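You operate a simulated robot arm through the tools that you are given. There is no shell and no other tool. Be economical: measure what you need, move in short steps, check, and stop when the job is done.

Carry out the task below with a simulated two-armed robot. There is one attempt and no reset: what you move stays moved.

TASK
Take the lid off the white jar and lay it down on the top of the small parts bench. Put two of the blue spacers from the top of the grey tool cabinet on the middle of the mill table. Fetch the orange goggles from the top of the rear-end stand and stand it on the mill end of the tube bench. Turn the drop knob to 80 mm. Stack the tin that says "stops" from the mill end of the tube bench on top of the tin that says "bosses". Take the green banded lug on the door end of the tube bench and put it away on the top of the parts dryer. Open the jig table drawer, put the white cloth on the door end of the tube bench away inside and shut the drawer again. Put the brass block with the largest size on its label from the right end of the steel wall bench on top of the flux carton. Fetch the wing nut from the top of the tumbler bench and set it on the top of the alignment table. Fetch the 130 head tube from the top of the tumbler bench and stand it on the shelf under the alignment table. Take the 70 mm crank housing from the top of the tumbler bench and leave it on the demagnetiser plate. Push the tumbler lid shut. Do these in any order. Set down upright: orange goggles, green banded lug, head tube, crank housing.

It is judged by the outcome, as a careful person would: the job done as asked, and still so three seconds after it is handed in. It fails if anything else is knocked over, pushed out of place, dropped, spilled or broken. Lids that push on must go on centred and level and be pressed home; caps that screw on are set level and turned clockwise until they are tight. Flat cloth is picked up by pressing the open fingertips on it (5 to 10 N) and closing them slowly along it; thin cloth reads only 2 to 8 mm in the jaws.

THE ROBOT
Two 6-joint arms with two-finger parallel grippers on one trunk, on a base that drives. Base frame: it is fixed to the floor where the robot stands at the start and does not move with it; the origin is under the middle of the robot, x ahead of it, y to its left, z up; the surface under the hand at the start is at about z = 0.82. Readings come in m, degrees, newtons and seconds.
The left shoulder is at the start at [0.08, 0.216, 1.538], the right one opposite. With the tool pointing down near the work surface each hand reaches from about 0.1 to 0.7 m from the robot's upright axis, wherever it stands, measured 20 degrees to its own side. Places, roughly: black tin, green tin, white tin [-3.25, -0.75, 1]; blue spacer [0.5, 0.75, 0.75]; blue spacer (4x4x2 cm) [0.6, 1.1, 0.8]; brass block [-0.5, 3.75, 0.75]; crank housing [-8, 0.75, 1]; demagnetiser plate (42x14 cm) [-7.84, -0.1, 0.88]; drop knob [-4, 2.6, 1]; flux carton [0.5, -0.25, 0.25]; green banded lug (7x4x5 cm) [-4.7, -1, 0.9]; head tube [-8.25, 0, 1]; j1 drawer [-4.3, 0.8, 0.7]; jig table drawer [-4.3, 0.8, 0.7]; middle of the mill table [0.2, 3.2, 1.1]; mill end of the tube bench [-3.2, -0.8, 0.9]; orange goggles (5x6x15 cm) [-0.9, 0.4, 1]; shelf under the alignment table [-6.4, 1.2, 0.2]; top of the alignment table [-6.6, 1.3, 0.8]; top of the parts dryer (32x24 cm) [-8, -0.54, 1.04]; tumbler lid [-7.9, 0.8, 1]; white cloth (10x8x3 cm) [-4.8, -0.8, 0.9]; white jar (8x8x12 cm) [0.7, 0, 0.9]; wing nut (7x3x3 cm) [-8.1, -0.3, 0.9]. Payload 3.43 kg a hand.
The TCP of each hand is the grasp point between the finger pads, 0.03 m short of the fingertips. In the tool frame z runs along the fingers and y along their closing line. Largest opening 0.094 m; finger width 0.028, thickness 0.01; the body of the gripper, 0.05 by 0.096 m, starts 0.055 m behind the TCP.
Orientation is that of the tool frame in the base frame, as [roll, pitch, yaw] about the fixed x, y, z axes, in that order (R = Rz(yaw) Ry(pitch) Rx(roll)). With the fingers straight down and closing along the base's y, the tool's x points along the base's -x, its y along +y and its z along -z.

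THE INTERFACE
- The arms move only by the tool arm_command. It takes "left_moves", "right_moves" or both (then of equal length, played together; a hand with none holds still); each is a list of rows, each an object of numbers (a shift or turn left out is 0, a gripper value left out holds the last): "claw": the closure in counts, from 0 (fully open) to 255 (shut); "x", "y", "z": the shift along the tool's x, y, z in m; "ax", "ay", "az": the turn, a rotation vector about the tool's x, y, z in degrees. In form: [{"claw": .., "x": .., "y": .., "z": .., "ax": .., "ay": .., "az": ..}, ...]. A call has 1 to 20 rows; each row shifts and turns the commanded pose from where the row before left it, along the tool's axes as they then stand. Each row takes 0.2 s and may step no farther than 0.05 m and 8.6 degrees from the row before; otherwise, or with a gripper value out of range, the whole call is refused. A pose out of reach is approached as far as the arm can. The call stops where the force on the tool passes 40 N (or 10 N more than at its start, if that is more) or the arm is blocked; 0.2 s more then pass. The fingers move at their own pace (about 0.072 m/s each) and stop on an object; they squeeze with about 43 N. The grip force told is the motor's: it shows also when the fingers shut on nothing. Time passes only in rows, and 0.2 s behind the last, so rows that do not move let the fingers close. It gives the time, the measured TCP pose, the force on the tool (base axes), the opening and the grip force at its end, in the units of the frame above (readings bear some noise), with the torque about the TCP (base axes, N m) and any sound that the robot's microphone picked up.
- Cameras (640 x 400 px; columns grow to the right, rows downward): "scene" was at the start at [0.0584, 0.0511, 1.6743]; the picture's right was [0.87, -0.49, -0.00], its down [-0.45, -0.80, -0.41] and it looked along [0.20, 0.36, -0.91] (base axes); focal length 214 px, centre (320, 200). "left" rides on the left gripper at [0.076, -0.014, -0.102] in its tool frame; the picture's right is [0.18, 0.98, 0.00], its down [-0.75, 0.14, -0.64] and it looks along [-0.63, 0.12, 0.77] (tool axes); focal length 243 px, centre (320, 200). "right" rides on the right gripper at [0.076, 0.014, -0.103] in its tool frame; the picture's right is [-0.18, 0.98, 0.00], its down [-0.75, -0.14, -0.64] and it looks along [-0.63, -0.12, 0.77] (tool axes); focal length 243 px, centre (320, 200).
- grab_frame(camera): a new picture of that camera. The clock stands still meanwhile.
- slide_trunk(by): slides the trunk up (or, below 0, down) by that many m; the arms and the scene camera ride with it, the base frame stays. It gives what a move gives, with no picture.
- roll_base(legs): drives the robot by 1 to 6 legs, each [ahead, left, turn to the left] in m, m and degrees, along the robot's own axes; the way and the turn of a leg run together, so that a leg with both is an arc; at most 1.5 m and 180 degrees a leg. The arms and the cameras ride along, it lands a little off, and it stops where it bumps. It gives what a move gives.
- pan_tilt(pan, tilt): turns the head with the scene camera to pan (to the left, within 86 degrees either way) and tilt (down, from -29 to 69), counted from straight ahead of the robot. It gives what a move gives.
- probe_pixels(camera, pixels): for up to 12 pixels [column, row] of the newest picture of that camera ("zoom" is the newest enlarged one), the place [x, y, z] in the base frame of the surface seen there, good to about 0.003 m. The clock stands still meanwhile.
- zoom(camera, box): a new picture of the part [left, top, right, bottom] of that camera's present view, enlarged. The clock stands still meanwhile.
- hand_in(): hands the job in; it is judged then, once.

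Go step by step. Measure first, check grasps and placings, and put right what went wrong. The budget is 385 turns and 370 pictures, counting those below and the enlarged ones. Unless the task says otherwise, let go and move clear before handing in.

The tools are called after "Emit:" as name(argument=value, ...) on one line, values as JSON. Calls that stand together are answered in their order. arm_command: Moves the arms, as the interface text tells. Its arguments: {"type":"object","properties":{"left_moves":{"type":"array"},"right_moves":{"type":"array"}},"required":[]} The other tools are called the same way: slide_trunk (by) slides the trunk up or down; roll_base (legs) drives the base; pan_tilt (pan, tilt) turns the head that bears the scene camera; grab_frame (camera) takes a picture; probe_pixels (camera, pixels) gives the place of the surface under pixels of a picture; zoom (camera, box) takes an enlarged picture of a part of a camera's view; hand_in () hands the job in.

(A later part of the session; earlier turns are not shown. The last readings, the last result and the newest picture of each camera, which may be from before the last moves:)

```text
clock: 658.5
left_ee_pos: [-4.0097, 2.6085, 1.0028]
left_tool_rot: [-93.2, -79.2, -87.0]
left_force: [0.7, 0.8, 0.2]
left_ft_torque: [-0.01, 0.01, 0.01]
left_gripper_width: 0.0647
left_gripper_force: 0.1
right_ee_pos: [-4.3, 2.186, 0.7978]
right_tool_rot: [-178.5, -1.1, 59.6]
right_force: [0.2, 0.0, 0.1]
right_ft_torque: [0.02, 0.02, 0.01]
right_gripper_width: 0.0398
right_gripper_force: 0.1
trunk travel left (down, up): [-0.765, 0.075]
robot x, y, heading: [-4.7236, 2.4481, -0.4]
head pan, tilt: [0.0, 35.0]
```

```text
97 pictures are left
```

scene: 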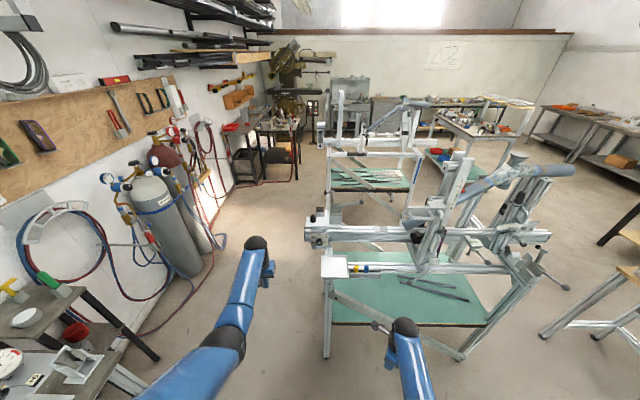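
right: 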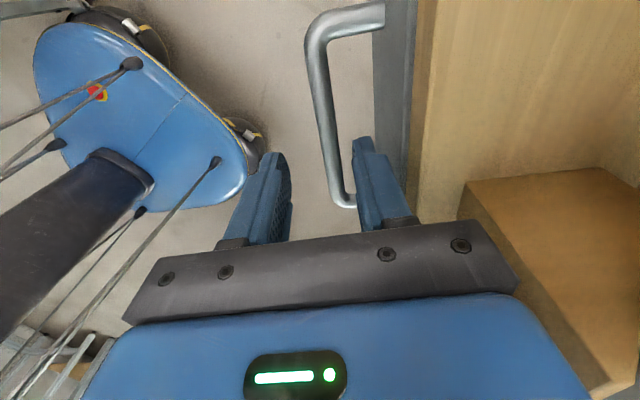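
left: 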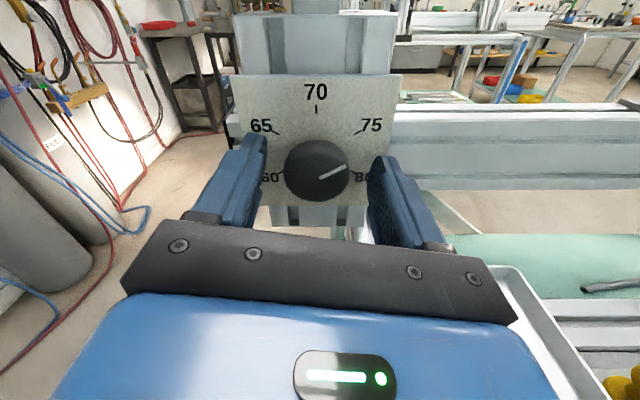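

Emit:
arm_command(left_moves=[{"claw": 255}, {}, {}, {}, {"az": 6}, {"az": 6}, {"az": 6}, {"az": 6}, {"az": 6}, {"az": 6}, {"az": 6}, {"az": 6}, {"az": 6}, {"az": 6}, {}])

Emit:
arm_command(left_moves=[{"claw": 80}, {}, {}, {"z": -0.04}, {"z": -0.04}, {"z": -0.04}, {"az": -6}, {"az": -6}, {"az": -6}, {"az": -6}, {"az": -6}, {"az": -6}, {"az": -6}, {"az": -6}, {"az": -6}, {"az": -6}])

Emit:
zoom(camera="left", box=[240, 40, 400, 160])

```text
clock: 661.7
left_ee_pos: [-4.0084, 2.6093, 1.0018]
left_tool_rot: [-90.7, -19.2, -90.0]
left_force: [-4.1, 3.7, -3.8]
left_ft_torque: [-0.8, 0.07, 0.08]
left_gripper_width: 0.0372
left_gripper_force: 45.1
right_ee_pos: [-4.3001, 2.1865, 0.7993]
right_tool_rot: [-178.6, -1.1, 59.6]
right_force: [0.4, 0.2, -0.2]
right_ft_torque: [0.04, 0.02, 0.01]
right_gripper_width: 0.0401
right_gripper_force: 0.0
trunk travel left (down, up): [-0.765, 0.075]
robot x, y, heading: [-4.7215, 2.4446, -0.5]
head pan, tilt: [0.0, 35.0]
```

```text
clock: 665.1
left_ee_pos: [-4.1282, 2.6077, 1.0045]
left_tool_rot: [-93.1, -79.2, -87.0]
left_force: [0.1, -0.9, 1.4]
left_ft_torque: [0.01, 0.0, 0.02]
left_gripper_width: 0.0645
left_gripper_force: 0.2
right_ee_pos: [-4.2982, 2.1854, 0.7992]
right_tool_rot: [-178.5, -1.1, 59.6]
right_force: [-0.1, -0.3, -1.3]
right_ft_torque: [0.01, -0.03, -0.02]
right_gripper_width: 0.0399
right_gripper_force: 0.1
trunk travel left (down, up): [-0.765, 0.075]
robot x, y, heading: [-4.7239, 2.4466, -0.8]
head pan, tilt: [0.0, 35.0]
```

```text
3.33 times, centred on (320, 100) of left
```

zoom: 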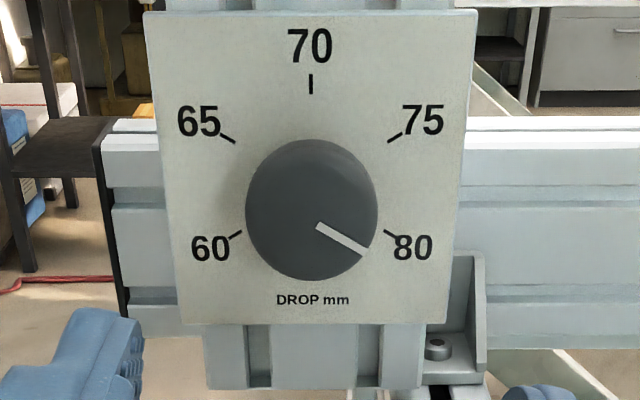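

The pointer reads 80 mm. Back off, return the left hand to vertical, and go for the lug at the tube bench's door end.

Emit:
roll_base(legs=[[-0.45, 0, 0]])

Emit:
arm_command(left_moves=[{"az": 8}, {"az": 8}, {"az": 8}, {"az": 8}, {"az": 8}, {"az": 8}, {"az": 8}, {"az": 8}, {"az": 8}, {"az": 7}, {"ax": -8.5}, {"ax": -8.5}, {"ax": -8.5}, {"ax": -8.5}, {"ax": -8.5}, {"ax": -8.5}, {"ax": -8.5}, {"ax": -8.5}, {"ax": -8.5}, {"ax": -8.5}])

Emit:
arm_command(left_moves=[{"ax": -4.5}, {"az": 8.5}, {"az": 8.5}, {"az": 8.5}, {"az": 8.5}, {"az": 8.5}, {"az": 8.5}, {"az": 8.5}, {"az": 8.5}, {"az": 8.5}, {"az": 8.5}, {"az": 5}], right_moves=[{"az": -8.5}, {"az": -8.5}, {"az": -8.5}, {"az": -8.5}, {"az": -8.5}, {"az": -8.5}, {"az": -8.5}, {"az": -8.5}, {"az": -8.5}, {"az": -8.5}, {"az": -8.5}, {"az": -8.5}])

Emit:
slide_trunk(by=0.075)

```text
clock: 667.8
left_ee_pos: [-4.5761, 2.6122, 1.0025]
left_tool_rot: [-93.5, -79.1, -86.4]
left_force: [0.3, 0.2, 0.3]
left_ft_torque: [-0.01, -0.02, 0.01]
left_gripper_width: 0.0646
left_gripper_force: 0.1
right_ee_pos: [-4.745, 2.1906, 0.7975]
right_tool_rot: [-178.4, -1.1, 60.0]
right_force: [-1.0, 0.3, -0.3]
right_ft_torque: [0.0, 0.02, 0.02]
right_gripper_width: 0.04
right_gripper_force: 0.1
trunk travel left (down, up): [-0.765, 0.075]
robot x, y, heading: [-5.1761, 2.4502, -0.1]
head pan, tilt: [0.0, 35.0]
```

```text
clock: 672.0
left_ee_pos: [-4.6241, 2.4861, 0.9966]
left_tool_rot: [-166.4, 10.1, -84.6]
left_force: [-0.5, 0.3, -1.1]
left_ft_torque: [0.02, 0.02, 0.04]
left_gripper_width: 0.0641
left_gripper_force: 0.1
left hand out of reach, approached as far as the arm can: row 11, 14, 15, 16, 17, 18, 19, 20
right_ee_pos: [-4.7454, 2.1905, 0.7979]
right_tool_rot: [-178.5, -1.1, 59.9]
right_force: [-0.4, 0.6, 0.2]
right_ft_torque: [-0.01, -0.01, -0.01]
right_gripper_width: 0.04
right_gripper_force: 0.0
trunk travel left (down, up): [-0.765, 0.075]
robot x, y, heading: [-5.1774, 2.4489, -0.3]
head pan, tilt: [0.0, 35.0]
```

```text
clock: 674.6
left_ee_pos: [-4.6479, 2.4796, 1.031]
left_tool_rot: [168.8, 9.6, -176.5]
left_force: [-0.1, -0.6, 0.2]
left_ft_torque: [0.0, 0.0, 0.02]
left_gripper_width: 0.0645
left_gripper_force: 0.0
left hand out of reach, approached as far as the arm can: row 1, 2, 3, 4, 5, 6, 7, 8, 9, 11
right_ee_pos: [-4.7466, 2.1894, 0.798]
right_tool_rot: [178.7, -1.1, 162.1]
right_force: [1.1, -0.3, 0.3]
right_ft_torque: [0.0, -0.01, -0.02]
right_gripper_width: 0.0399
right_gripper_force: 0.0
trunk travel left (down, up): [-0.765, 0.075]
robot x, y, heading: [-5.1711, 2.4487, -0.1]
head pan, tilt: [0.0, 35.0]
```

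```text
clock: 675.7
left_ee_pos: [-4.6488, 2.4808, 1.1052]
left_tool_rot: [168.8, 9.6, -176.3]
left_force: [-0.3, 0.6, -0.4]
left_ft_torque: [-0.01, -0.01, 0.0]
left_gripper_width: 0.0644
left_gripper_force: 0.1
right_ee_pos: [-4.7457, 2.1901, 0.8741]
right_tool_rot: [178.6, -1.2, 162.0]
right_force: [-0.3, 0.3, -0.2]
right_ft_torque: [-0.02, 0.03, -0.03]
right_gripper_width: 0.0404
right_gripper_force: 0.0
trunk travel left (down, up): [-0.84, 0.0]
robot x, y, heading: [-5.1753, 2.447, -0.1]
head pan, tilt: [0.0, 35.0]
```

Emit:
arm_command(left_moves=[{"ay": 4.8, "y": 0.04}, {"ay": 4.8, "y": 0.04}, {"ax": 5.6, "y": 0.04}, {"ax": 5.6, "y": 0.03, "z": 0.03}, {"z": 0.03}, {"x": -0.03}, {}], right_moves=[{"az": -6, "claw": 0}, {"az": -6}, {"az": -6}, {"z": -0.03, "x": -0.03}, {"z": -0.03, "x": -0.03}, {"x": -0.03, "z": -0.02}, {}])

Emit:
roll_base(legs=[[-0.08, 0, -90], [1.45, 0, 0], [0.85, 0, 0]])

Emit:
grab_frame(camera="scene")

```text
clock: 677.3
left_ee_pos: [-4.6124, 2.6183, 1.0554]
left_tool_rot: [165.8, 6.5, -175.9]
left_force: [0.1, 0.0, 0.2]
left_ft_torque: [0.0, 0.0, 0.03]
left_gripper_width: 0.0644
left_gripper_force: 0.0
left hand out of reach, approached as far as the arm can: row 1, 2, 3, 4
right_ee_pos: [-4.654, 2.189, 0.9513]
right_tool_rot: [178.3, -0.6, -180.0]
right_force: [-0.5, 0.4, 0.0]
right_ft_torque: [0.02, -0.01, 0.0]
right_gripper_width: 0.0941
right_gripper_force: 0.0
trunk travel left (down, up): [-0.84, 0.0]
robot x, y, heading: [-5.175, 2.4489, -0.1]
head pan, tilt: [0.0, 35.0]
```

```text
clock: 692.5
left_ee_pos: [-5.1854, -0.375, 1.0565]
left_tool_rot: [165.8, 6.6, 90.6]
left_force: [0.6, -0.6, -0.8]
left_ft_torque: [-0.03, -0.02, 0.0]
left_gripper_width: 0.0646
left_gripper_force: 0.1
right_ee_pos: [-5.611, -0.3055, 0.9527]
right_tool_rot: [178.3, -0.7, 86.4]
right_force: [0.8, -0.6, 0.2]
right_ft_torque: [-0.04, 0.02, 0.0]
right_gripper_width: 0.0943
right_gripper_force: 0.2
trunk travel left (down, up): [-0.84, 0.0]
robot x, y, heading: [-5.3183, 0.197, -93.4]
head pan, tilt: [0.0, 35.0]
```

```text
95 pictures are left
```

scene: 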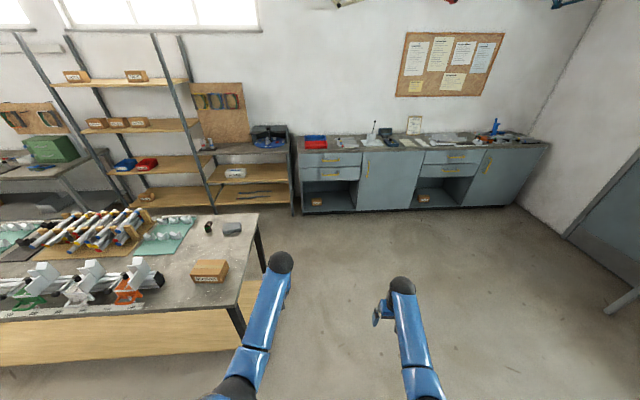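

Emit:
roll_base(legs=[[0.93, -0.05, 0], [0, 0, 93.4]])

Emit:
grab_frame(camera="right")

Emit:
grab_frame(camera="scene")

```text
clock: 701.3
left_ee_pos: [-4.8765, -0.5447, 1.0559]
left_tool_rot: [165.7, 6.4, -176.3]
left_force: [0.6, -0.4, 0.1]
left_ft_torque: [0.01, 0.0, 0.02]
left_gripper_width: 0.0645
left_gripper_force: 0.1
right_ee_pos: [-4.9207, -0.974, 0.9527]
right_tool_rot: [178.3, -0.7, 179.6]
right_force: [0.2, 0.5, 0.8]
right_ft_torque: [0.01, 0.01, 0.02]
right_gripper_width: 0.0938
right_gripper_force: 0.0
trunk travel left (down, up): [-0.84, 0.0]
robot x, y, heading: [-5.4419, -0.7068, -0.8]
head pan, tilt: [0.0, 35.0]
```

```text
94 pictures are left
```

right: 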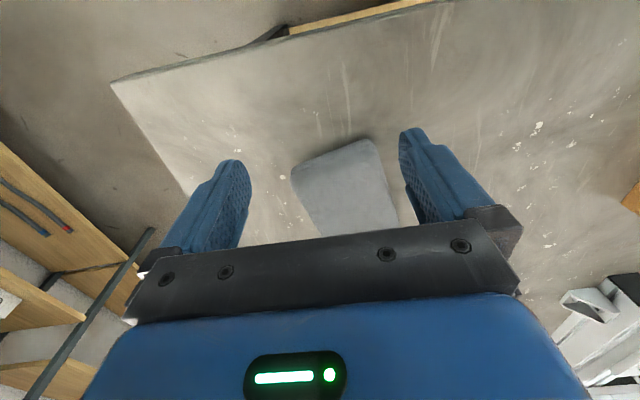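

```text
93 pictures are left
```

scene: 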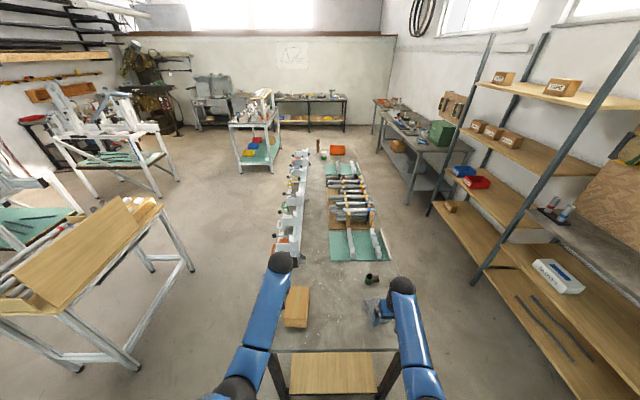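

Emit:
roll_base(legs=[[0.14, 0, 0.8]])

Emit:
zoom(camera="scene", box=[330, 270, 400, 330])

Emit:
grab_frame(camera="right")

```text
clock: 702.6
left_ee_pos: [-4.7408, -0.5396, 1.0602]
left_tool_rot: [165.8, 6.6, -175.7]
left_force: [-0.2, -0.2, 1.0]
left_ft_torque: [0.0, -0.03, 0.03]
left_gripper_width: 0.0644
left_gripper_force: 0.0
right_ee_pos: [-4.7813, -0.9711, 0.9545]
right_tool_rot: [178.3, -0.5, -180.0]
right_force: [-0.4, 0.2, -0.2]
right_ft_torque: [-0.03, -0.02, -0.04]
right_gripper_width: 0.094
right_gripper_force: 0.0
trunk travel left (down, up): [-0.84, 0.0]
robot x, y, heading: [-5.3002, -0.7138, -0.1]
head pan, tilt: [0.0, 35.0]
```

```text
6.67 times, centred on (365, 300) of scene
```

zoom: 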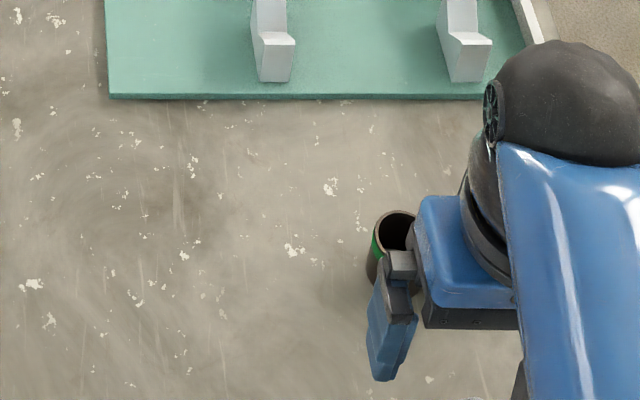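

```text
91 pictures are left
```

right: 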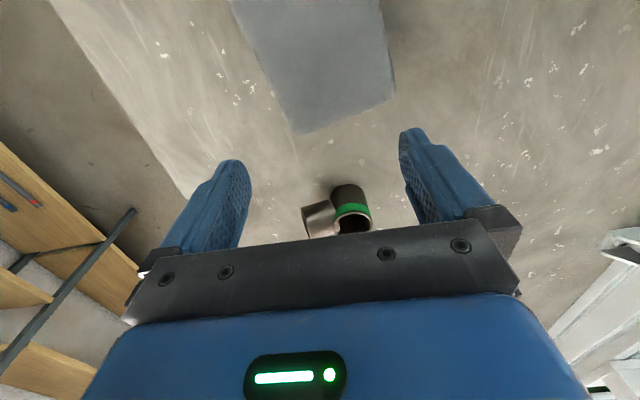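

Emit:
arm_command(right_moves=[{"x": -0.03, "z": -0.01}, {"x": -0.03}, {}])

Emit:
grab_frame(camera="right")

Emit:
probe_pixels(camera="right", pixels=[[347, 120], [335, 135], [365, 135], [350, 150], [350, 130], [310, 145], [320, 140], [300, 150]])

```text
clock: 703.4
left_ee_pos: [-4.738, -0.5409, 1.057]
left_tool_rot: [165.8, 6.4, -175.7]
left_force: [0.3, -0.2, 0.7]
left_ft_torque: [-0.02, 0.0, 0.01]
left_gripper_width: 0.0647
left_gripper_force: 0.0
right_ee_pos: [-4.7187, -0.9713, 0.9608]
right_tool_rot: [178.4, -0.8, 179.9]
right_force: [0.2, -0.4, 0.4]
right_ft_torque: [-0.05, -0.03, -0.04]
right_gripper_width: 0.094
right_gripper_force: 0.0
trunk travel left (down, up): [-0.84, 0.0]
robot x, y, heading: [-5.298, -0.7104, 0.0]
head pan, tilt: [0.0, 35.0]
```

```text
90 pictures are left
```

right: 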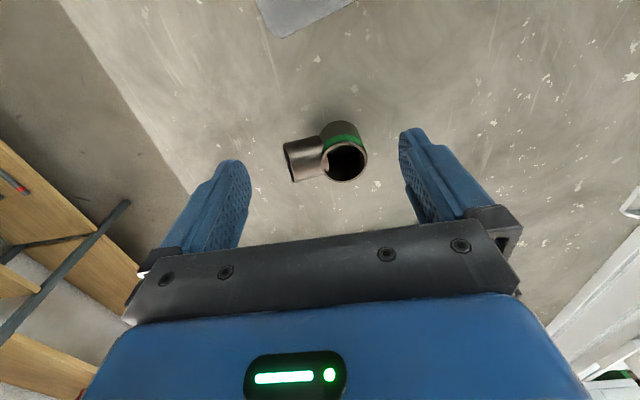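

```text
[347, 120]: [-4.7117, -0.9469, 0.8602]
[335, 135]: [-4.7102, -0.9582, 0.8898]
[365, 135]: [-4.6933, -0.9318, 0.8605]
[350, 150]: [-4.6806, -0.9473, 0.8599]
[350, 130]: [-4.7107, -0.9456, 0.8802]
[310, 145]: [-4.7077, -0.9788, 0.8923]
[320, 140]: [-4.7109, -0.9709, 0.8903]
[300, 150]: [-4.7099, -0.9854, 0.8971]
```

Emit:
probe_pixels(camera="right", pixels=[[324, 160], [366, 160], [344, 181], [344, 146], [330, 175], [360, 175]])

Emit:
arm_command(right_moves=[{"az": 8.5}, {"az": 8.5}, {"az": 8.5}, {"az": 8.5}, {"az": 8.5}, {"az": 8.5}, {"az": 8.5}, {"az": 8.5}, {"az": 8.5}, {"az": 8.5}, {"az": 5}, {}])

Emit:
grab_frame(camera="right")

```text
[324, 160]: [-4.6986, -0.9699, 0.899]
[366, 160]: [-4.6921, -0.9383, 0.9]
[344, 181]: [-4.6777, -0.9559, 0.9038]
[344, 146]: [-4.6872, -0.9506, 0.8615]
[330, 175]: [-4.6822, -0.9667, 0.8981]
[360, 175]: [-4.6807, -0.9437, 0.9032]
```

```text
clock: 706.0
left_ee_pos: [-4.7374, -0.5403, 1.0571]
left_tool_rot: [165.8, 6.4, -175.8]
left_force: [0.0, 0.2, 0.6]
left_ft_torque: [-0.01, 0.01, 0.02]
left_gripper_width: 0.0647
left_gripper_force: 0.0
right_ee_pos: [-4.7178, -0.9703, 0.9604]
right_tool_rot: [-179.2, -1.7, 89.9]
right_force: [0.5, -0.4, -0.4]
right_ft_torque: [-0.01, 0.02, 0.0]
right_gripper_width: 0.0939
right_gripper_force: 0.1
trunk travel left (down, up): [-0.84, 0.0]
robot x, y, heading: [-5.2966, -0.711, -0.0]
head pan, tilt: [0.0, 35.0]
```

```text
89 pictures are left
```

right: 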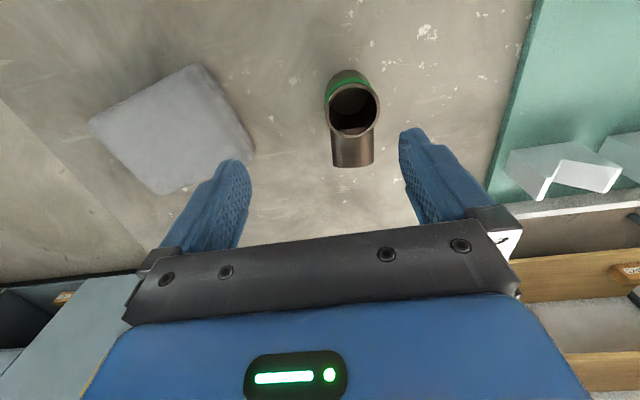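

Emit:
arm_command(right_moves=[{"claw": 92, "x": 0.016, "y": 0.023}, {}, {"z": 0.03}, {"z": 0.03}, {}, {"claw": 255}, {}, {}, {}])

Emit:
arm_command(right_moves=[{"z": -0.03}, {"z": -0.04}, {"z": -0.04}, {}])

Emit:
grab_frame(camera="right")

```text
clock: 708.0
left_ee_pos: [-4.7381, -0.5393, 1.0565]
left_tool_rot: [165.8, 6.5, -175.7]
left_force: [0.2, -0.3, 0.6]
left_ft_torque: [0.02, 0.01, -0.03]
left_gripper_width: 0.0646
left_gripper_force: 0.1
right_ee_pos: [-4.6954, -0.955, 0.8997]
right_tool_rot: [-179.2, -1.8, 90.0]
right_force: [-0.4, -0.7, 0.1]
right_ft_torque: [0.04, -0.02, -0.03]
right_gripper_width: 0.0354
right_gripper_force: 43.1
trunk travel left (down, up): [-0.84, 0.0]
robot x, y, heading: [-5.2981, -0.7073, 0.4]
head pan, tilt: [0.0, 35.0]
```

```text
clock: 709.0
left_ee_pos: [-4.7383, -0.5396, 1.0574]
left_tool_rot: [165.8, 6.4, -175.8]
left_force: [-0.1, -0.3, -0.3]
left_ft_torque: [-0.04, 0.0, 0.0]
left_gripper_width: 0.0645
left_gripper_force: 0.0
right_ee_pos: [-4.6936, -0.9565, 1.0128]
right_tool_rot: [-179.2, -1.6, 90.0]
right_force: [-0.4, -0.6, -1.7]
right_ft_torque: [0.03, 0.0, -0.02]
right_gripper_width: 0.0358
right_gripper_force: 43.2
trunk travel left (down, up): [-0.84, 0.0]
robot x, y, heading: [-5.2989, -0.7123, -0.1]
head pan, tilt: [0.0, 35.0]
```

```text
88 pictures are left
```

right: 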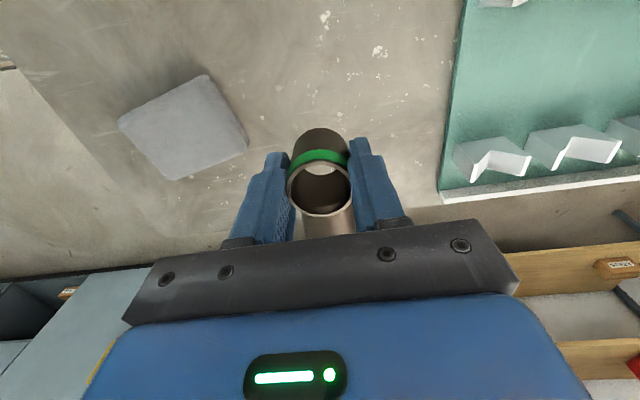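

Lug held upright. Back away from the bench and turn toward the tumbler bench.

Emit:
roll_base(legs=[[-0.6, 0, 0], [0, 0, 90], [0, 0, 90]])

Emit:
pan_tilt(pan=0, tilt=25)

Emit:
grab_frame(camera="scene")

```text
clock: 720.1
left_ee_pos: [-6.4578, -0.8972, 1.056]
left_tool_rot: [165.8, 6.5, 5.7]
left_force: [-1.0, -0.7, 0.2]
left_ft_torque: [0.01, -0.02, -0.03]
left_gripper_width: 0.0643
left_gripper_force: 0.2
right_ee_pos: [-6.5112, -0.4811, 1.0117]
right_tool_rot: [-179.3, -1.7, -88.5]
right_force: [0.4, -0.4, -0.7]
right_ft_torque: [-0.02, 0.02, 0.0]
right_gripper_width: 0.0357
right_gripper_force: 43.3
trunk travel left (down, up): [-0.84, 0.0]
robot x, y, heading: [-5.9047, -0.7136, -178.8]
head pan, tilt: [0.0, 35.0]
```

```text
clock: 720.8
left_ee_pos: [-6.4585, -0.8971, 1.0565]
left_tool_rot: [165.9, 6.4, 5.7]
left_force: [-0.7, 0.2, -0.1]
left_ft_torque: [0.0, 0.02, -0.03]
left_gripper_width: 0.0643
left_gripper_force: 0.1
right_ee_pos: [-6.5122, -0.4814, 1.0117]
right_tool_rot: [-179.2, -1.7, -88.6]
right_force: [-0.9, 0.7, -0.3]
right_ft_torque: [-0.02, -0.01, 0.01]
right_gripper_width: 0.0357
right_gripper_force: 42.9
trunk travel left (down, up): [-0.84, 0.0]
robot x, y, heading: [-5.9066, -0.7171, -178.7]
head pan, tilt: [0.0, 25.0]
```

```text
87 pictures are left
```

scene: 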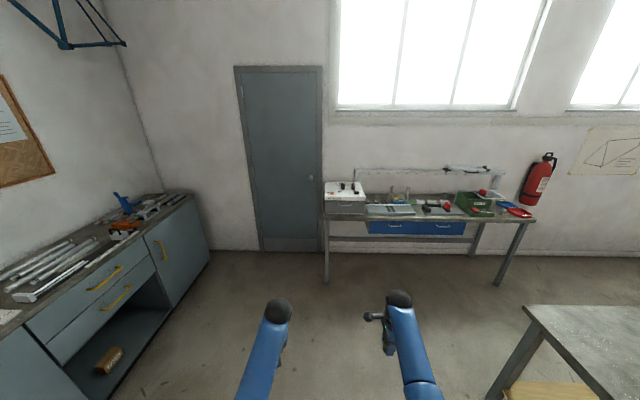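

Emit:
zoom(camera="scene", box=[310, 150, 550, 250])

Emit:
probe_pixels(camera="zoom", pixels=[[90, 95], [50, 115], [140, 115], [215, 165], [60, 185], [400, 160], [450, 110], [480, 175], [250, 175], [570, 170], [330, 195], [60, 350]])

```text
2.67 times, centred on (430, 200) of scene
```

zoom: 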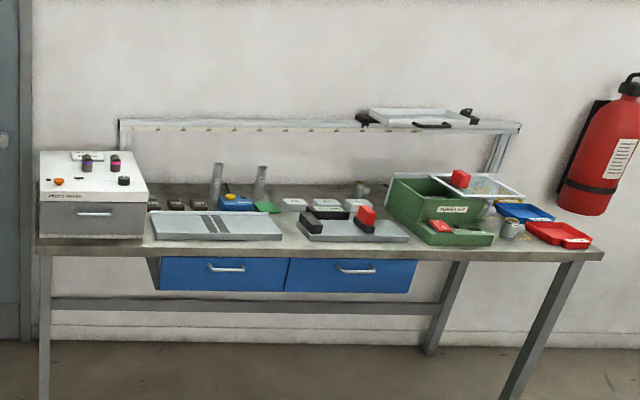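

```text
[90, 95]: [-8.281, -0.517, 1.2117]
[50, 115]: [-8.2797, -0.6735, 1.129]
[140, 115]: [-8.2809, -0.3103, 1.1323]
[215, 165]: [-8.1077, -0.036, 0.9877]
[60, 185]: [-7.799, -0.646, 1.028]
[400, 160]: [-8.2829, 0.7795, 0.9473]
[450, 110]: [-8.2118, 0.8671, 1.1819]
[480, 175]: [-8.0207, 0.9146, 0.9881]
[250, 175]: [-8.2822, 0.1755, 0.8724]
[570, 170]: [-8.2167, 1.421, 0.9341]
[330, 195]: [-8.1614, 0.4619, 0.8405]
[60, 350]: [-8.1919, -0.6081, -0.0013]
```

The parts dryer is the white box at the left end (top z≈1.04) with two other lugs on it. Extend/raise the lug and drive up.

Emit:
arm_command(right_moves=[{"y": 0.02, "z": -0.03}, {"y": 0.02, "z": -0.03}, {"y": 0.02, "z": -0.03}, {"y": 0.02, "z": -0.03}, {}])

Emit:
roll_base(legs=[[1.0, 0, -1.2], [0.3, 0, 0]])

Emit:
pan_tilt(pan=-15, tilt=45)

Emit:
grab_frame(camera="scene")

```text
clock: 722.0
left_ee_pos: [-6.4593, -0.8972, 1.0569]
left_tool_rot: [165.8, 6.5, 5.8]
left_force: [0.1, -0.1, -0.3]
left_ft_torque: [-0.01, 0.01, -0.04]
left_gripper_width: 0.0646
left_gripper_force: 0.0
right_ee_pos: [-6.5942, -0.4797, 1.1294]
right_tool_rot: [-179.3, -1.6, -88.7]
right_force: [-0.2, -0.3, -0.9]
right_ft_torque: [-0.04, 0.02, -0.03]
right_gripper_width: 0.0356
right_gripper_force: 43.4
trunk travel left (down, up): [-0.84, 0.0]
robot x, y, heading: [-5.9005, -0.7132, -178.5]
head pan, tilt: [0.0, 25.0]
```

```text
clock: 728.9
left_ee_pos: [-7.7743, -0.9139, 1.0578]
left_tool_rot: [165.8, 6.5, 5.3]
left_force: [0.6, -0.6, -0.2]
left_ft_torque: [0.01, 0.01, 0.02]
left_gripper_width: 0.0645
left_gripper_force: 0.1
right_ee_pos: [-7.9056, -0.4965, 1.1311]
right_tool_rot: [-179.4, -1.7, -89.0]
right_force: [0.1, 0.2, -0.3]
right_ft_torque: [-0.02, 0.04, -0.01]
right_gripper_width: 0.0359
right_gripper_force: 42.2
trunk travel left (down, up): [-0.84, 0.0]
robot x, y, heading: [-7.2211, -0.7327, -179.2]
head pan, tilt: [0.0, 25.0]
```

```text
clock: 729.8
left_ee_pos: [-7.7758, -0.9131, 1.0559]
left_tool_rot: [165.8, 6.3, 5.3]
left_force: [0.7, 0.3, 0.0]
left_ft_torque: [0.03, 0.02, 0.02]
left_gripper_width: 0.0647
left_gripper_force: 0.0
right_ee_pos: [-7.9102, -0.4953, 1.1287]
right_tool_rot: [-179.2, -1.6, -89.0]
right_force: [-0.2, -0.5, -0.8]
right_ft_torque: [-0.03, -0.02, -0.01]
right_gripper_width: 0.0359
right_gripper_force: 42.8
trunk travel left (down, up): [-0.84, 0.0]
robot x, y, heading: [-7.2235, -0.7378, -179.1]
head pan, tilt: [-15.0, 45.0]
```

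```text
85 pictures are left
```

scene: 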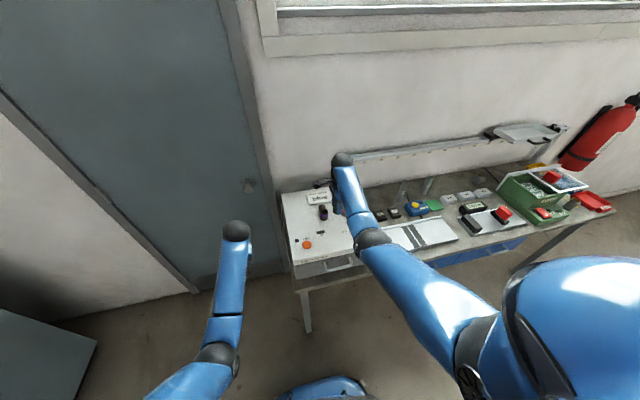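

Emit:
zoom(camera="scene", box=[270, 170, 390, 270])

Emit:
probe_pixels(camera="zoom", pixels=[[180, 150], [250, 130], [260, 200], [215, 215], [330, 240], [130, 240], [180, 280], [300, 280], [70, 110], [230, 90]])

Emit:
grab_frame(camera="right")

```text
4.00 times, centred on (330, 220) of scene
```

zoom: 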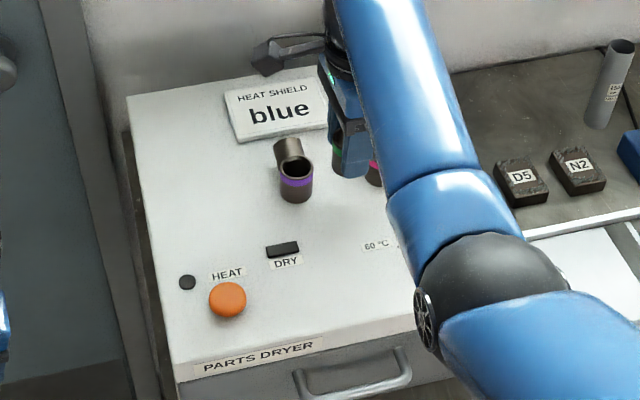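

```text
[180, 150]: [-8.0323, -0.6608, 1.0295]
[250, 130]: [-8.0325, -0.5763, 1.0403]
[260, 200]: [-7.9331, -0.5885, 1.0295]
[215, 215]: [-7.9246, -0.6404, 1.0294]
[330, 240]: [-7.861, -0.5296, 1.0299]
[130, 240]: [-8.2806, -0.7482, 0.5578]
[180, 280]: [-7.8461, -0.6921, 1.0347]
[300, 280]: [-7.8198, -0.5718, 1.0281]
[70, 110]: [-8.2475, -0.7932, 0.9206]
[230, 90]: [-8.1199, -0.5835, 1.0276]
```

```text
83 pictures are left
```

right: 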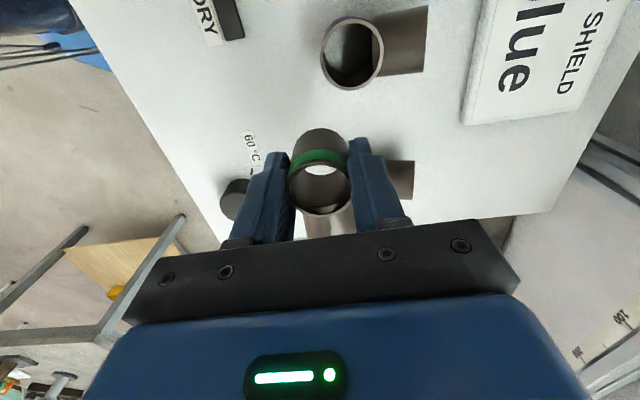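

Free spot on the dryer top: (-7.93,-0.65), surface 1.029. Raise a bit, shift the base left, and check.

Emit:
arm_command(right_moves=[{"z": -0.03}, {}])

Emit:
roll_base(legs=[[0.02, 0.15, 0]])

Emit:
grab_frame(camera="right")

```text
clock: 730.4
left_ee_pos: [-7.7768, -0.9131, 1.0569]
left_tool_rot: [165.8, 6.4, 5.3]
left_force: [-0.5, 0.0, -0.8]
left_ft_torque: [0.01, 0.04, 0.02]
left_gripper_width: 0.0647
left_gripper_force: 0.0
right_ee_pos: [-7.9098, -0.495, 1.1599]
right_tool_rot: [-179.2, -1.7, -89.0]
right_force: [0.0, 0.9, -1.7]
right_ft_torque: [0.02, -0.01, 0.02]
right_gripper_width: 0.0356
right_gripper_force: 43.0
trunk travel left (down, up): [-0.84, 0.0]
robot x, y, heading: [-7.2187, -0.7323, -178.9]
head pan, tilt: [-15.0, 45.0]
```

```text
clock: 731.7
left_ee_pos: [-7.7943, -1.0575, 1.0576]
left_tool_rot: [165.5, 6.3, 5.2]
left_force: [-0.1, 1.0, -0.5]
left_ft_torque: [-0.06, -0.02, 0.0]
left_gripper_width: 0.0644
left_gripper_force: 0.0
right_ee_pos: [-7.9264, -0.638, 1.1587]
right_tool_rot: [-179.3, -1.9, -89.1]
right_force: [-0.2, 0.5, -1.0]
right_ft_torque: [-0.05, -0.02, 0.02]
right_gripper_width: 0.0357
right_gripper_force: 43.6
trunk travel left (down, up): [-0.84, 0.0]
robot x, y, heading: [-7.2352, -0.881, -178.9]
head pan, tilt: [-15.0, 45.0]
```

```text
82 pictures are left
```

right: 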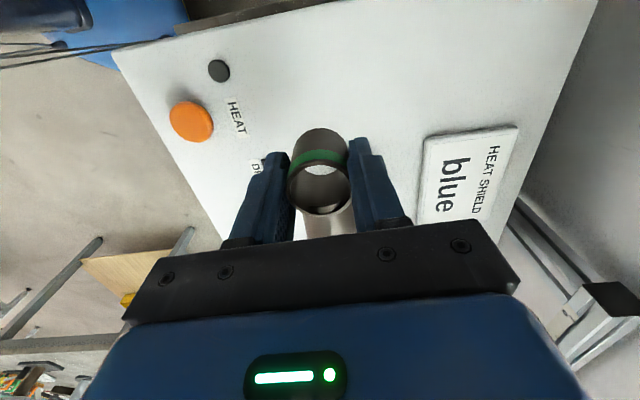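

Emit:
arm_command(right_moves=[{"z": 0.04}, {"z": 0.03}, {"z": 0.012}, {"z": 0.004}, {"z": 0.003}, {}])

```text
clock: 733.1
left_ee_pos: [-7.7928, -1.0593, 1.0561]
left_tool_rot: [165.8, 6.4, 5.3]
left_force: [0.2, -0.3, 0.0]
left_ft_torque: [0.03, -0.01, -0.01]
left_gripper_width: 0.0645
left_gripper_force: 0.0
right_ee_pos: [-7.926, -0.6453, 1.0712]
right_tool_rot: [-179.5, -1.8, -89.0]
right_force: [-0.1, -0.9, 5.8]
right_ft_torque: [-0.07, 0.16, 0.05]
right_gripper_width: 0.0357
right_gripper_force: 43.7
trunk travel left (down, up): [-0.84, 0.0]
robot x, y, heading: [-7.2332, -0.8812, -178.9]
head pan, tilt: [-15.0, 45.0]
```

Contact. Release, lift and verify.

Emit:
arm_command(right_moves=[{"claw": 100}, {}, {}, {"z": -0.03}, {"z": -0.04}, {"z": -0.03}, {}])

Emit:
grab_frame(camera="right")

```text
clock: 734.7
left_ee_pos: [-7.7935, -1.0602, 1.0562]
left_tool_rot: [165.7, 6.3, 5.3]
left_force: [-0.4, -0.2, -0.2]
left_ft_torque: [0.01, 0.01, 0.0]
left_gripper_width: 0.0646
left_gripper_force: 0.0
right_ee_pos: [-7.9277, -0.6424, 1.171]
right_tool_rot: [-179.1, -1.7, -89.1]
right_force: [-0.7, -0.1, -0.1]
right_ft_torque: [0.04, -0.02, 0.02]
right_gripper_width: 0.0572
right_gripper_force: 0.1
trunk travel left (down, up): [-0.84, 0.0]
robot x, y, heading: [-7.2376, -0.8826, -178.9]
head pan, tilt: [-15.0, 45.0]
```

```text
81 pictures are left
```

right: 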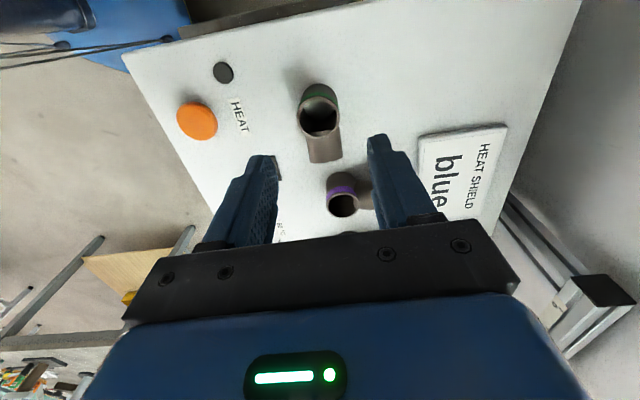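

Lug stands on the dryer. Now survey the rest of the tumbler bench.

Emit:
roll_base(legs=[[-0.3, 0, 0], [0, -0.95, -1]])

Emit:
pan_tilt(pan=0, tilt=38)

Emit:
grab_frame(camera="scene")

Emit:
zoom(camera="scene", box=[220, 140, 440, 280])

```text
clock: 741.2
left_ee_pos: [-7.5053, -0.1064, 1.056]
left_tool_rot: [165.9, 6.4, 3.5]
left_force: [-0.1, -0.2, -0.3]
left_ft_torque: [-0.05, -0.03, -0.01]
left_gripper_width: 0.0646
left_gripper_force: 0.1
right_ee_pos: [-7.6262, 0.3156, 1.1715]
right_tool_rot: [-179.1, -1.6, -90.8]
right_force: [-0.2, -0.1, 0.4]
right_ft_torque: [0.0, 0.0, 0.01]
right_gripper_width: 0.0573
right_gripper_force: 0.1
trunk travel left (down, up): [-0.84, 0.0]
robot x, y, heading: [-6.9382, 0.0637, 179.0]
head pan, tilt: [-15.0, 45.0]
```

```text
clock: 742.0
left_ee_pos: [-7.5039, -0.1048, 1.0559]
left_tool_rot: [165.9, 6.4, 3.6]
left_force: [-0.3, -0.2, 0.8]
left_ft_torque: [-0.02, 0.01, 0.0]
left_gripper_width: 0.0645
left_gripper_force: 0.0
right_ee_pos: [-7.6257, 0.3158, 1.1709]
right_tool_rot: [-179.2, -1.7, -90.8]
right_force: [-0.1, 0.6, 0.5]
right_ft_torque: [0.0, -0.01, -0.02]
right_gripper_width: 0.0572
right_gripper_force: 0.0
trunk travel left (down, up): [-0.84, 0.0]
robot x, y, heading: [-6.9452, 0.0553, 179.5]
head pan, tilt: [0.0, 38.0]
```

```text
80 pictures are left
```

scene: 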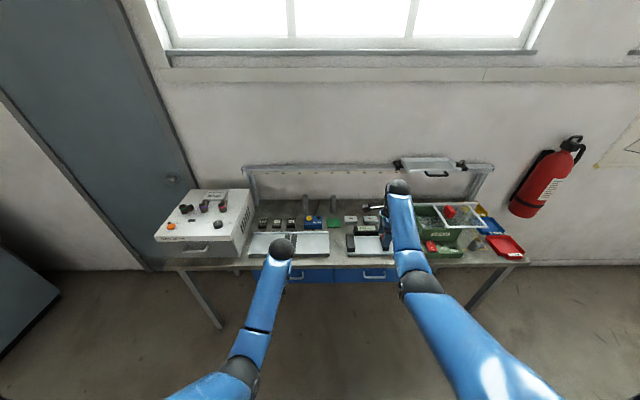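

```text
2.86 times, centred on (330, 210) of scene
```

zoom: 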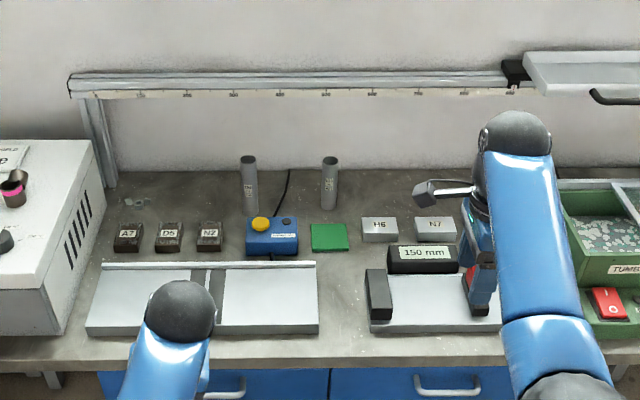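

Emit:
zoom(camera="scene", box=[295, 185, 345, 225])

Emit:
probe_pixels(camera="zoom", pixels=[[120, 100], [128, 200], [440, 110], [440, 205], [128, 250], [440, 240], [128, 70], [440, 75]])

Emit:
zoom(camera="scene", box=[235, 190, 305, 240])

Emit:
probe_pixels(camera="zoom", pixels=[[145, 150], [110, 140], [180, 150], [140, 165], [300, 330], [450, 330], [300, 390], [560, 390]])

```text
10.00 times, centred on (320, 205) of scene
```

zoom: 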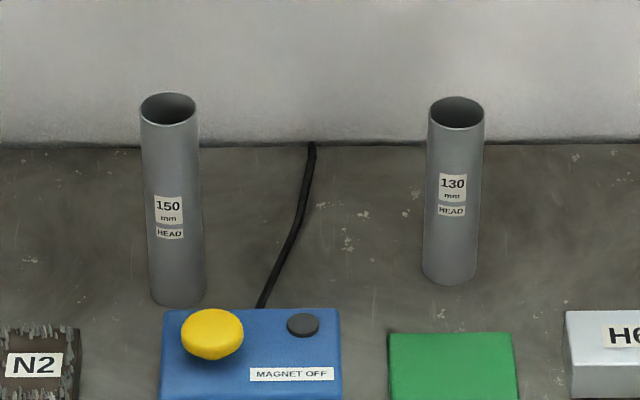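

```text
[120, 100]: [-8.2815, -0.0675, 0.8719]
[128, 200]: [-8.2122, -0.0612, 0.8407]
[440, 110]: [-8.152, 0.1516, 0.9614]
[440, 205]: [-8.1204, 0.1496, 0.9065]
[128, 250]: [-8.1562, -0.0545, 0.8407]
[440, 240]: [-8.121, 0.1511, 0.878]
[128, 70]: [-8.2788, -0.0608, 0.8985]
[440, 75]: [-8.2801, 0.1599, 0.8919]
```

```text
8.00 times, centred on (270, 215) of scene
```

zoom: 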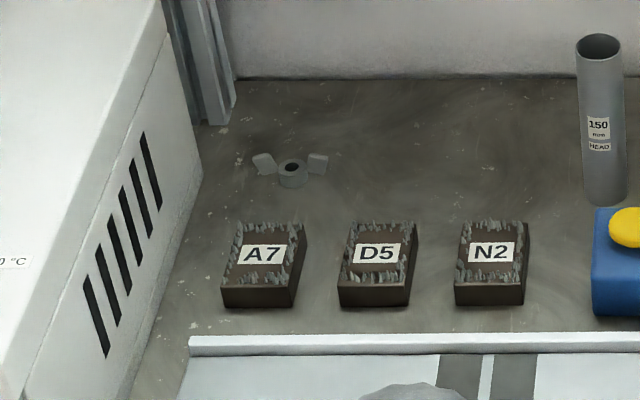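

```text
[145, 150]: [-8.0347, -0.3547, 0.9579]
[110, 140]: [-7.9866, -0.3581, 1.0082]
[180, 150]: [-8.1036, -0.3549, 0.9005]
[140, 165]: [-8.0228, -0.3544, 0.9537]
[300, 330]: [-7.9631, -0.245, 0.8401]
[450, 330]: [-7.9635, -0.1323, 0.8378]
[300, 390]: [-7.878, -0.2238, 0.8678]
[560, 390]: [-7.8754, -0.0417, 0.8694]
```

The 130 head tube stands at ≈(-8.137,0.1525), top 0.97; the wing nut lies at ≈(-8.15,-0.27). Prepare both hands here.

Emit:
arm_command(left_moves=[{"ax": 7.1}, {"ax": 7.1}, {"ay": 6.4}, {"az": -8.5}, {"az": -8.5}, {"az": -8.5}, {"az": -8.5}, {"az": -8.5}, {"az": -8.5}, {"az": -8.5}, {"az": -8.5}, {"az": -8.5}, {"az": -8.5}, {"az": -8.5}], right_moves=[{"az": -8.5}, {"az": -8.5}, {"az": -8.5}, {"az": -8.5}, {"az": -8.5}, {"az": -8.5}, {"az": -8.5}, {"az": -8.5}, {"az": -8.5}, {"az": -8.5}, {"az": -5}, {"z": 0.03}, {"z": 0.03}, {}])

Emit:
roll_base(legs=[[0.45, 0.1, 0.5]])

Emit:
grab_frame(camera="right")

Emit:
grab_frame(camera="left")

```text
clock: 745.0
left_ee_pos: [-7.4953, -0.113, 1.0761]
left_tool_rot: [-178.6, 15.0, 98.9]
left_force: [-0.3, 0.9, 0.3]
left_ft_torque: [0.0, 0.01, 0.01]
left_gripper_width: 0.0644
left_gripper_force: 0.0
left hand out of reach, approached as far as the arm can: row 1, 2, 3, 4, 5, 6, 7, 8
right_ee_pos: [-7.6249, 0.3144, 1.112]
right_tool_rot: [178.3, -0.8, -0.8]
right_force: [0.5, 0.7, 0.7]
right_ft_torque: [0.0, -0.01, 0.01]
right_gripper_width: 0.0574
right_gripper_force: 0.0
trunk travel left (down, up): [-0.84, 0.0]
robot x, y, heading: [-6.9444, 0.0555, 179.3]
head pan, tilt: [0.0, 38.0]
```

```text
clock: 747.8
left_ee_pos: [-7.9414, -0.2105, 1.077]
left_tool_rot: [-178.5, 15.1, 99.1]
left_force: [0.3, -0.1, 0.0]
left_ft_torque: [0.03, -0.02, 0.0]
left_gripper_width: 0.0646
left_gripper_force: 0.1
right_ee_pos: [-8.076, 0.2157, 1.1129]
right_tool_rot: [178.2, -0.7, -0.5]
right_force: [0.6, -0.3, 0.9]
right_ft_torque: [-0.02, 0.01, -0.03]
right_gripper_width: 0.057
right_gripper_force: 0.1
trunk travel left (down, up): [-0.84, 0.0]
robot x, y, heading: [-7.3923, -0.0358, 179.7]
head pan, tilt: [0.0, 38.0]
```

```text
76 pictures are left
```

right: 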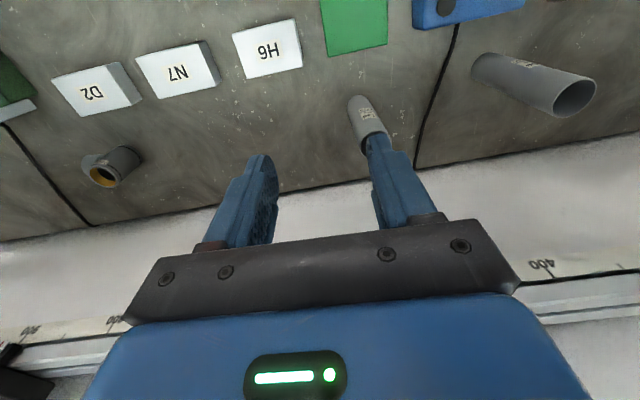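

```text
75 pictures are left
```

left: 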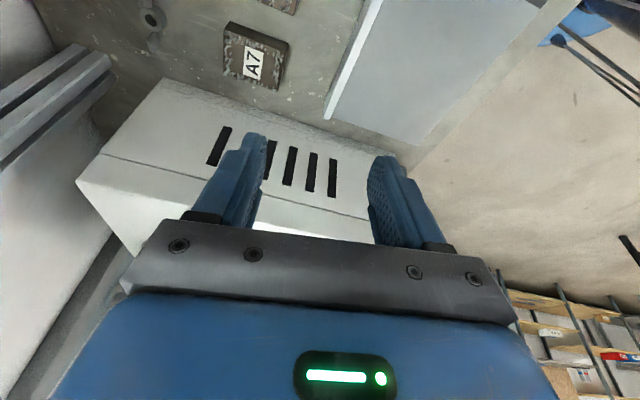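

Fix the left tilt, move 7 cm closer, and bring the right hand over the 130 tube.

Emit:
arm_command(left_moves=[{"ay": 7.5}, {"ay": 7.5}, {}, {}], right_moves=[{"y": 0.03}, {"y": 0.033}, {}, {}])

Emit:
roll_base(legs=[[0.06, 0, 0.3]])

Emit:
grab_frame(camera="right")

Emit:
probe_pixels(camera="right", pixels=[[310, 130], [330, 130], [320, 150], [320, 110], [300, 150], [340, 150], [320, 170]])

```text
clock: 748.8
left_ee_pos: [-7.9446, -0.2106, 1.0758]
left_tool_rot: [-178.6, 15.1, 99.2]
left_force: [0.3, 0.0, -0.1]
left_ft_torque: [0.01, -0.02, -0.04]
left_gripper_width: 0.0646
left_gripper_force: 0.1
left hand out of reach, approached as far as the arm can: row 1, 2
right_ee_pos: [-8.0769, 0.1513, 1.1129]
right_tool_rot: [178.2, -0.9, -0.5]
right_force: [-0.2, 0.6, 0.5]
right_ft_torque: [-0.01, 0.03, -0.02]
right_gripper_width: 0.0573
right_gripper_force: 0.1
trunk travel left (down, up): [-0.84, 0.0]
robot x, y, heading: [-7.3945, -0.0397, 179.3]
head pan, tilt: [0.0, 38.0]
```

```text
clock: 749.8
left_ee_pos: [-7.9914, -0.2156, 1.082]
left_tool_rot: [-178.0, 14.9, 99.6]
left_force: [1.5, -0.2, 1.0]
left_ft_torque: [0.02, 0.06, -0.04]
left_gripper_width: 0.0645
left_gripper_force: 0.1
right_ee_pos: [-8.1251, 0.148, 1.1211]
right_tool_rot: [178.2, -0.1, -0.1]
right_force: [1.3, 0.4, 1.0]
right_ft_torque: [0.0, 0.1, 0.0]
right_gripper_width: 0.0572
right_gripper_force: 0.0
trunk travel left (down, up): [-0.84, 0.0]
robot x, y, heading: [-7.4536, -0.0382, 180.0]
head pan, tilt: [0.0, 38.0]
```

```text
74 pictures are left
```

right: 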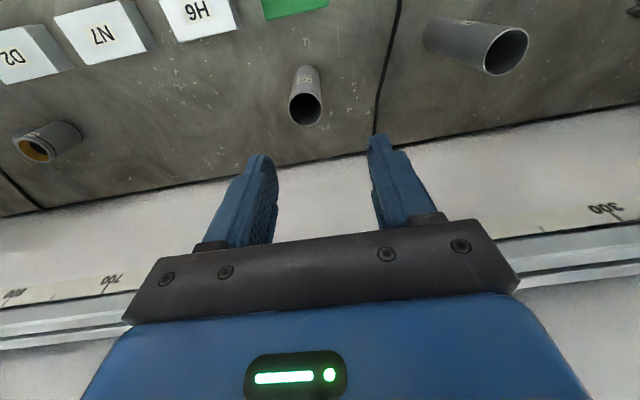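

```text
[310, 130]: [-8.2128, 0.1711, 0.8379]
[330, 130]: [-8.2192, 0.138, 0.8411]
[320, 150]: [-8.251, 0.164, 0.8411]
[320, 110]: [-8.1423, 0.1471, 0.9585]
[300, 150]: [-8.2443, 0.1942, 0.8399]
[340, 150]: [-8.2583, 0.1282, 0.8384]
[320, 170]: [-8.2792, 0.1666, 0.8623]
```

Emit:
arm_command(right_moves=[{"x": -0.0135, "y": -0.0105}, {"z": 0.04}, {"z": 0.04}, {"z": 0.03}, {}])

Emit:
grab_frame(camera="right")

```text
clock: 751.0
left_ee_pos: [-8.0043, -0.2147, 1.0745]
left_tool_rot: [-178.7, 15.1, 99.4]
left_force: [0.6, 0.5, -0.3]
left_ft_torque: [-0.01, -0.04, -0.01]
left_gripper_width: 0.0646
left_gripper_force: 0.0
right_ee_pos: [-8.1469, 0.1568, 1.0054]
right_tool_rot: [178.3, -0.9, -0.1]
right_force: [0.2, 0.4, -0.5]
right_ft_torque: [-0.01, -0.01, -0.01]
right_gripper_width: 0.0572
right_gripper_force: 0.0
right hand out of reach, approached as far as the arm can: row 4
trunk travel left (down, up): [-0.84, 0.0]
robot x, y, heading: [-7.453, -0.0378, 180.1]
head pan, tilt: [0.0, 38.0]
```

```text
73 pictures are left
```

right: 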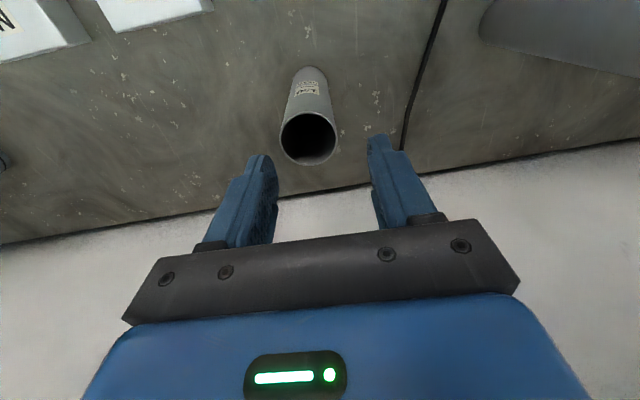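

Emit:
arm_command(right_moves=[{"x": 0.008, "y": -0.003}, {}])

Emit:
slide_trunk(by=-0.055)

Emit:
grab_frame(camera="right")

```text
clock: 751.6
left_ee_pos: [-8.003, -0.2131, 1.0753]
left_tool_rot: [-178.7, 15.1, 99.5]
left_force: [0.0, 0.5, 0.0]
left_ft_torque: [-0.02, -0.04, -0.01]
left_gripper_width: 0.0644
left_gripper_force: 0.0
right_ee_pos: [-8.1358, 0.1594, 1.0058]
right_tool_rot: [178.2, -0.8, -0.2]
right_force: [0.0, 0.1, 0.6]
right_ft_torque: [0.01, 0.02, -0.03]
right_gripper_width: 0.0571
right_gripper_force: 0.1
trunk travel left (down, up): [-0.84, 0.0]
robot x, y, heading: [-7.4522, -0.0341, 179.6]
head pan, tilt: [0.0, 38.0]
```

```text
clock: 752.5
left_ee_pos: [-8.0015, -0.2147, 1.0193]
left_tool_rot: [-178.6, 15.0, 99.4]
left_force: [-0.1, -0.2, -0.7]
left_ft_torque: [0.0, 0.02, 0.0]
left_gripper_width: 0.0645
left_gripper_force: 0.0
right_ee_pos: [-8.1358, 0.1584, 0.9507]
right_tool_rot: [178.4, -0.7, -0.1]
right_force: [-0.2, 0.3, 0.8]
right_ft_torque: [0.01, 0.01, 0.01]
right_gripper_width: 0.0573
right_gripper_force: 0.0
trunk travel left (down, up): [-0.785, 0.055]
robot x, y, heading: [-7.4528, -0.0383, 180.1]
head pan, tilt: [0.0, 38.0]
```

```text
72 pictures are left
```

right: 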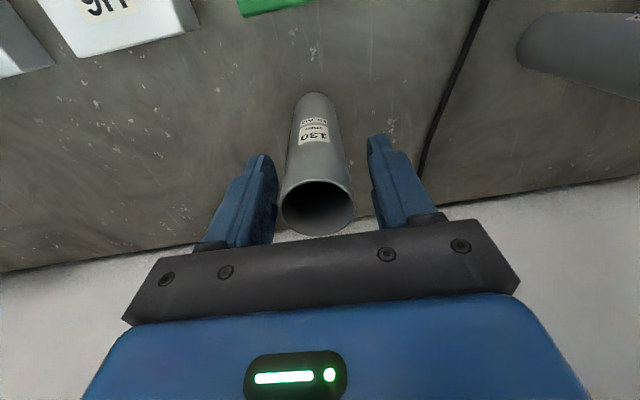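

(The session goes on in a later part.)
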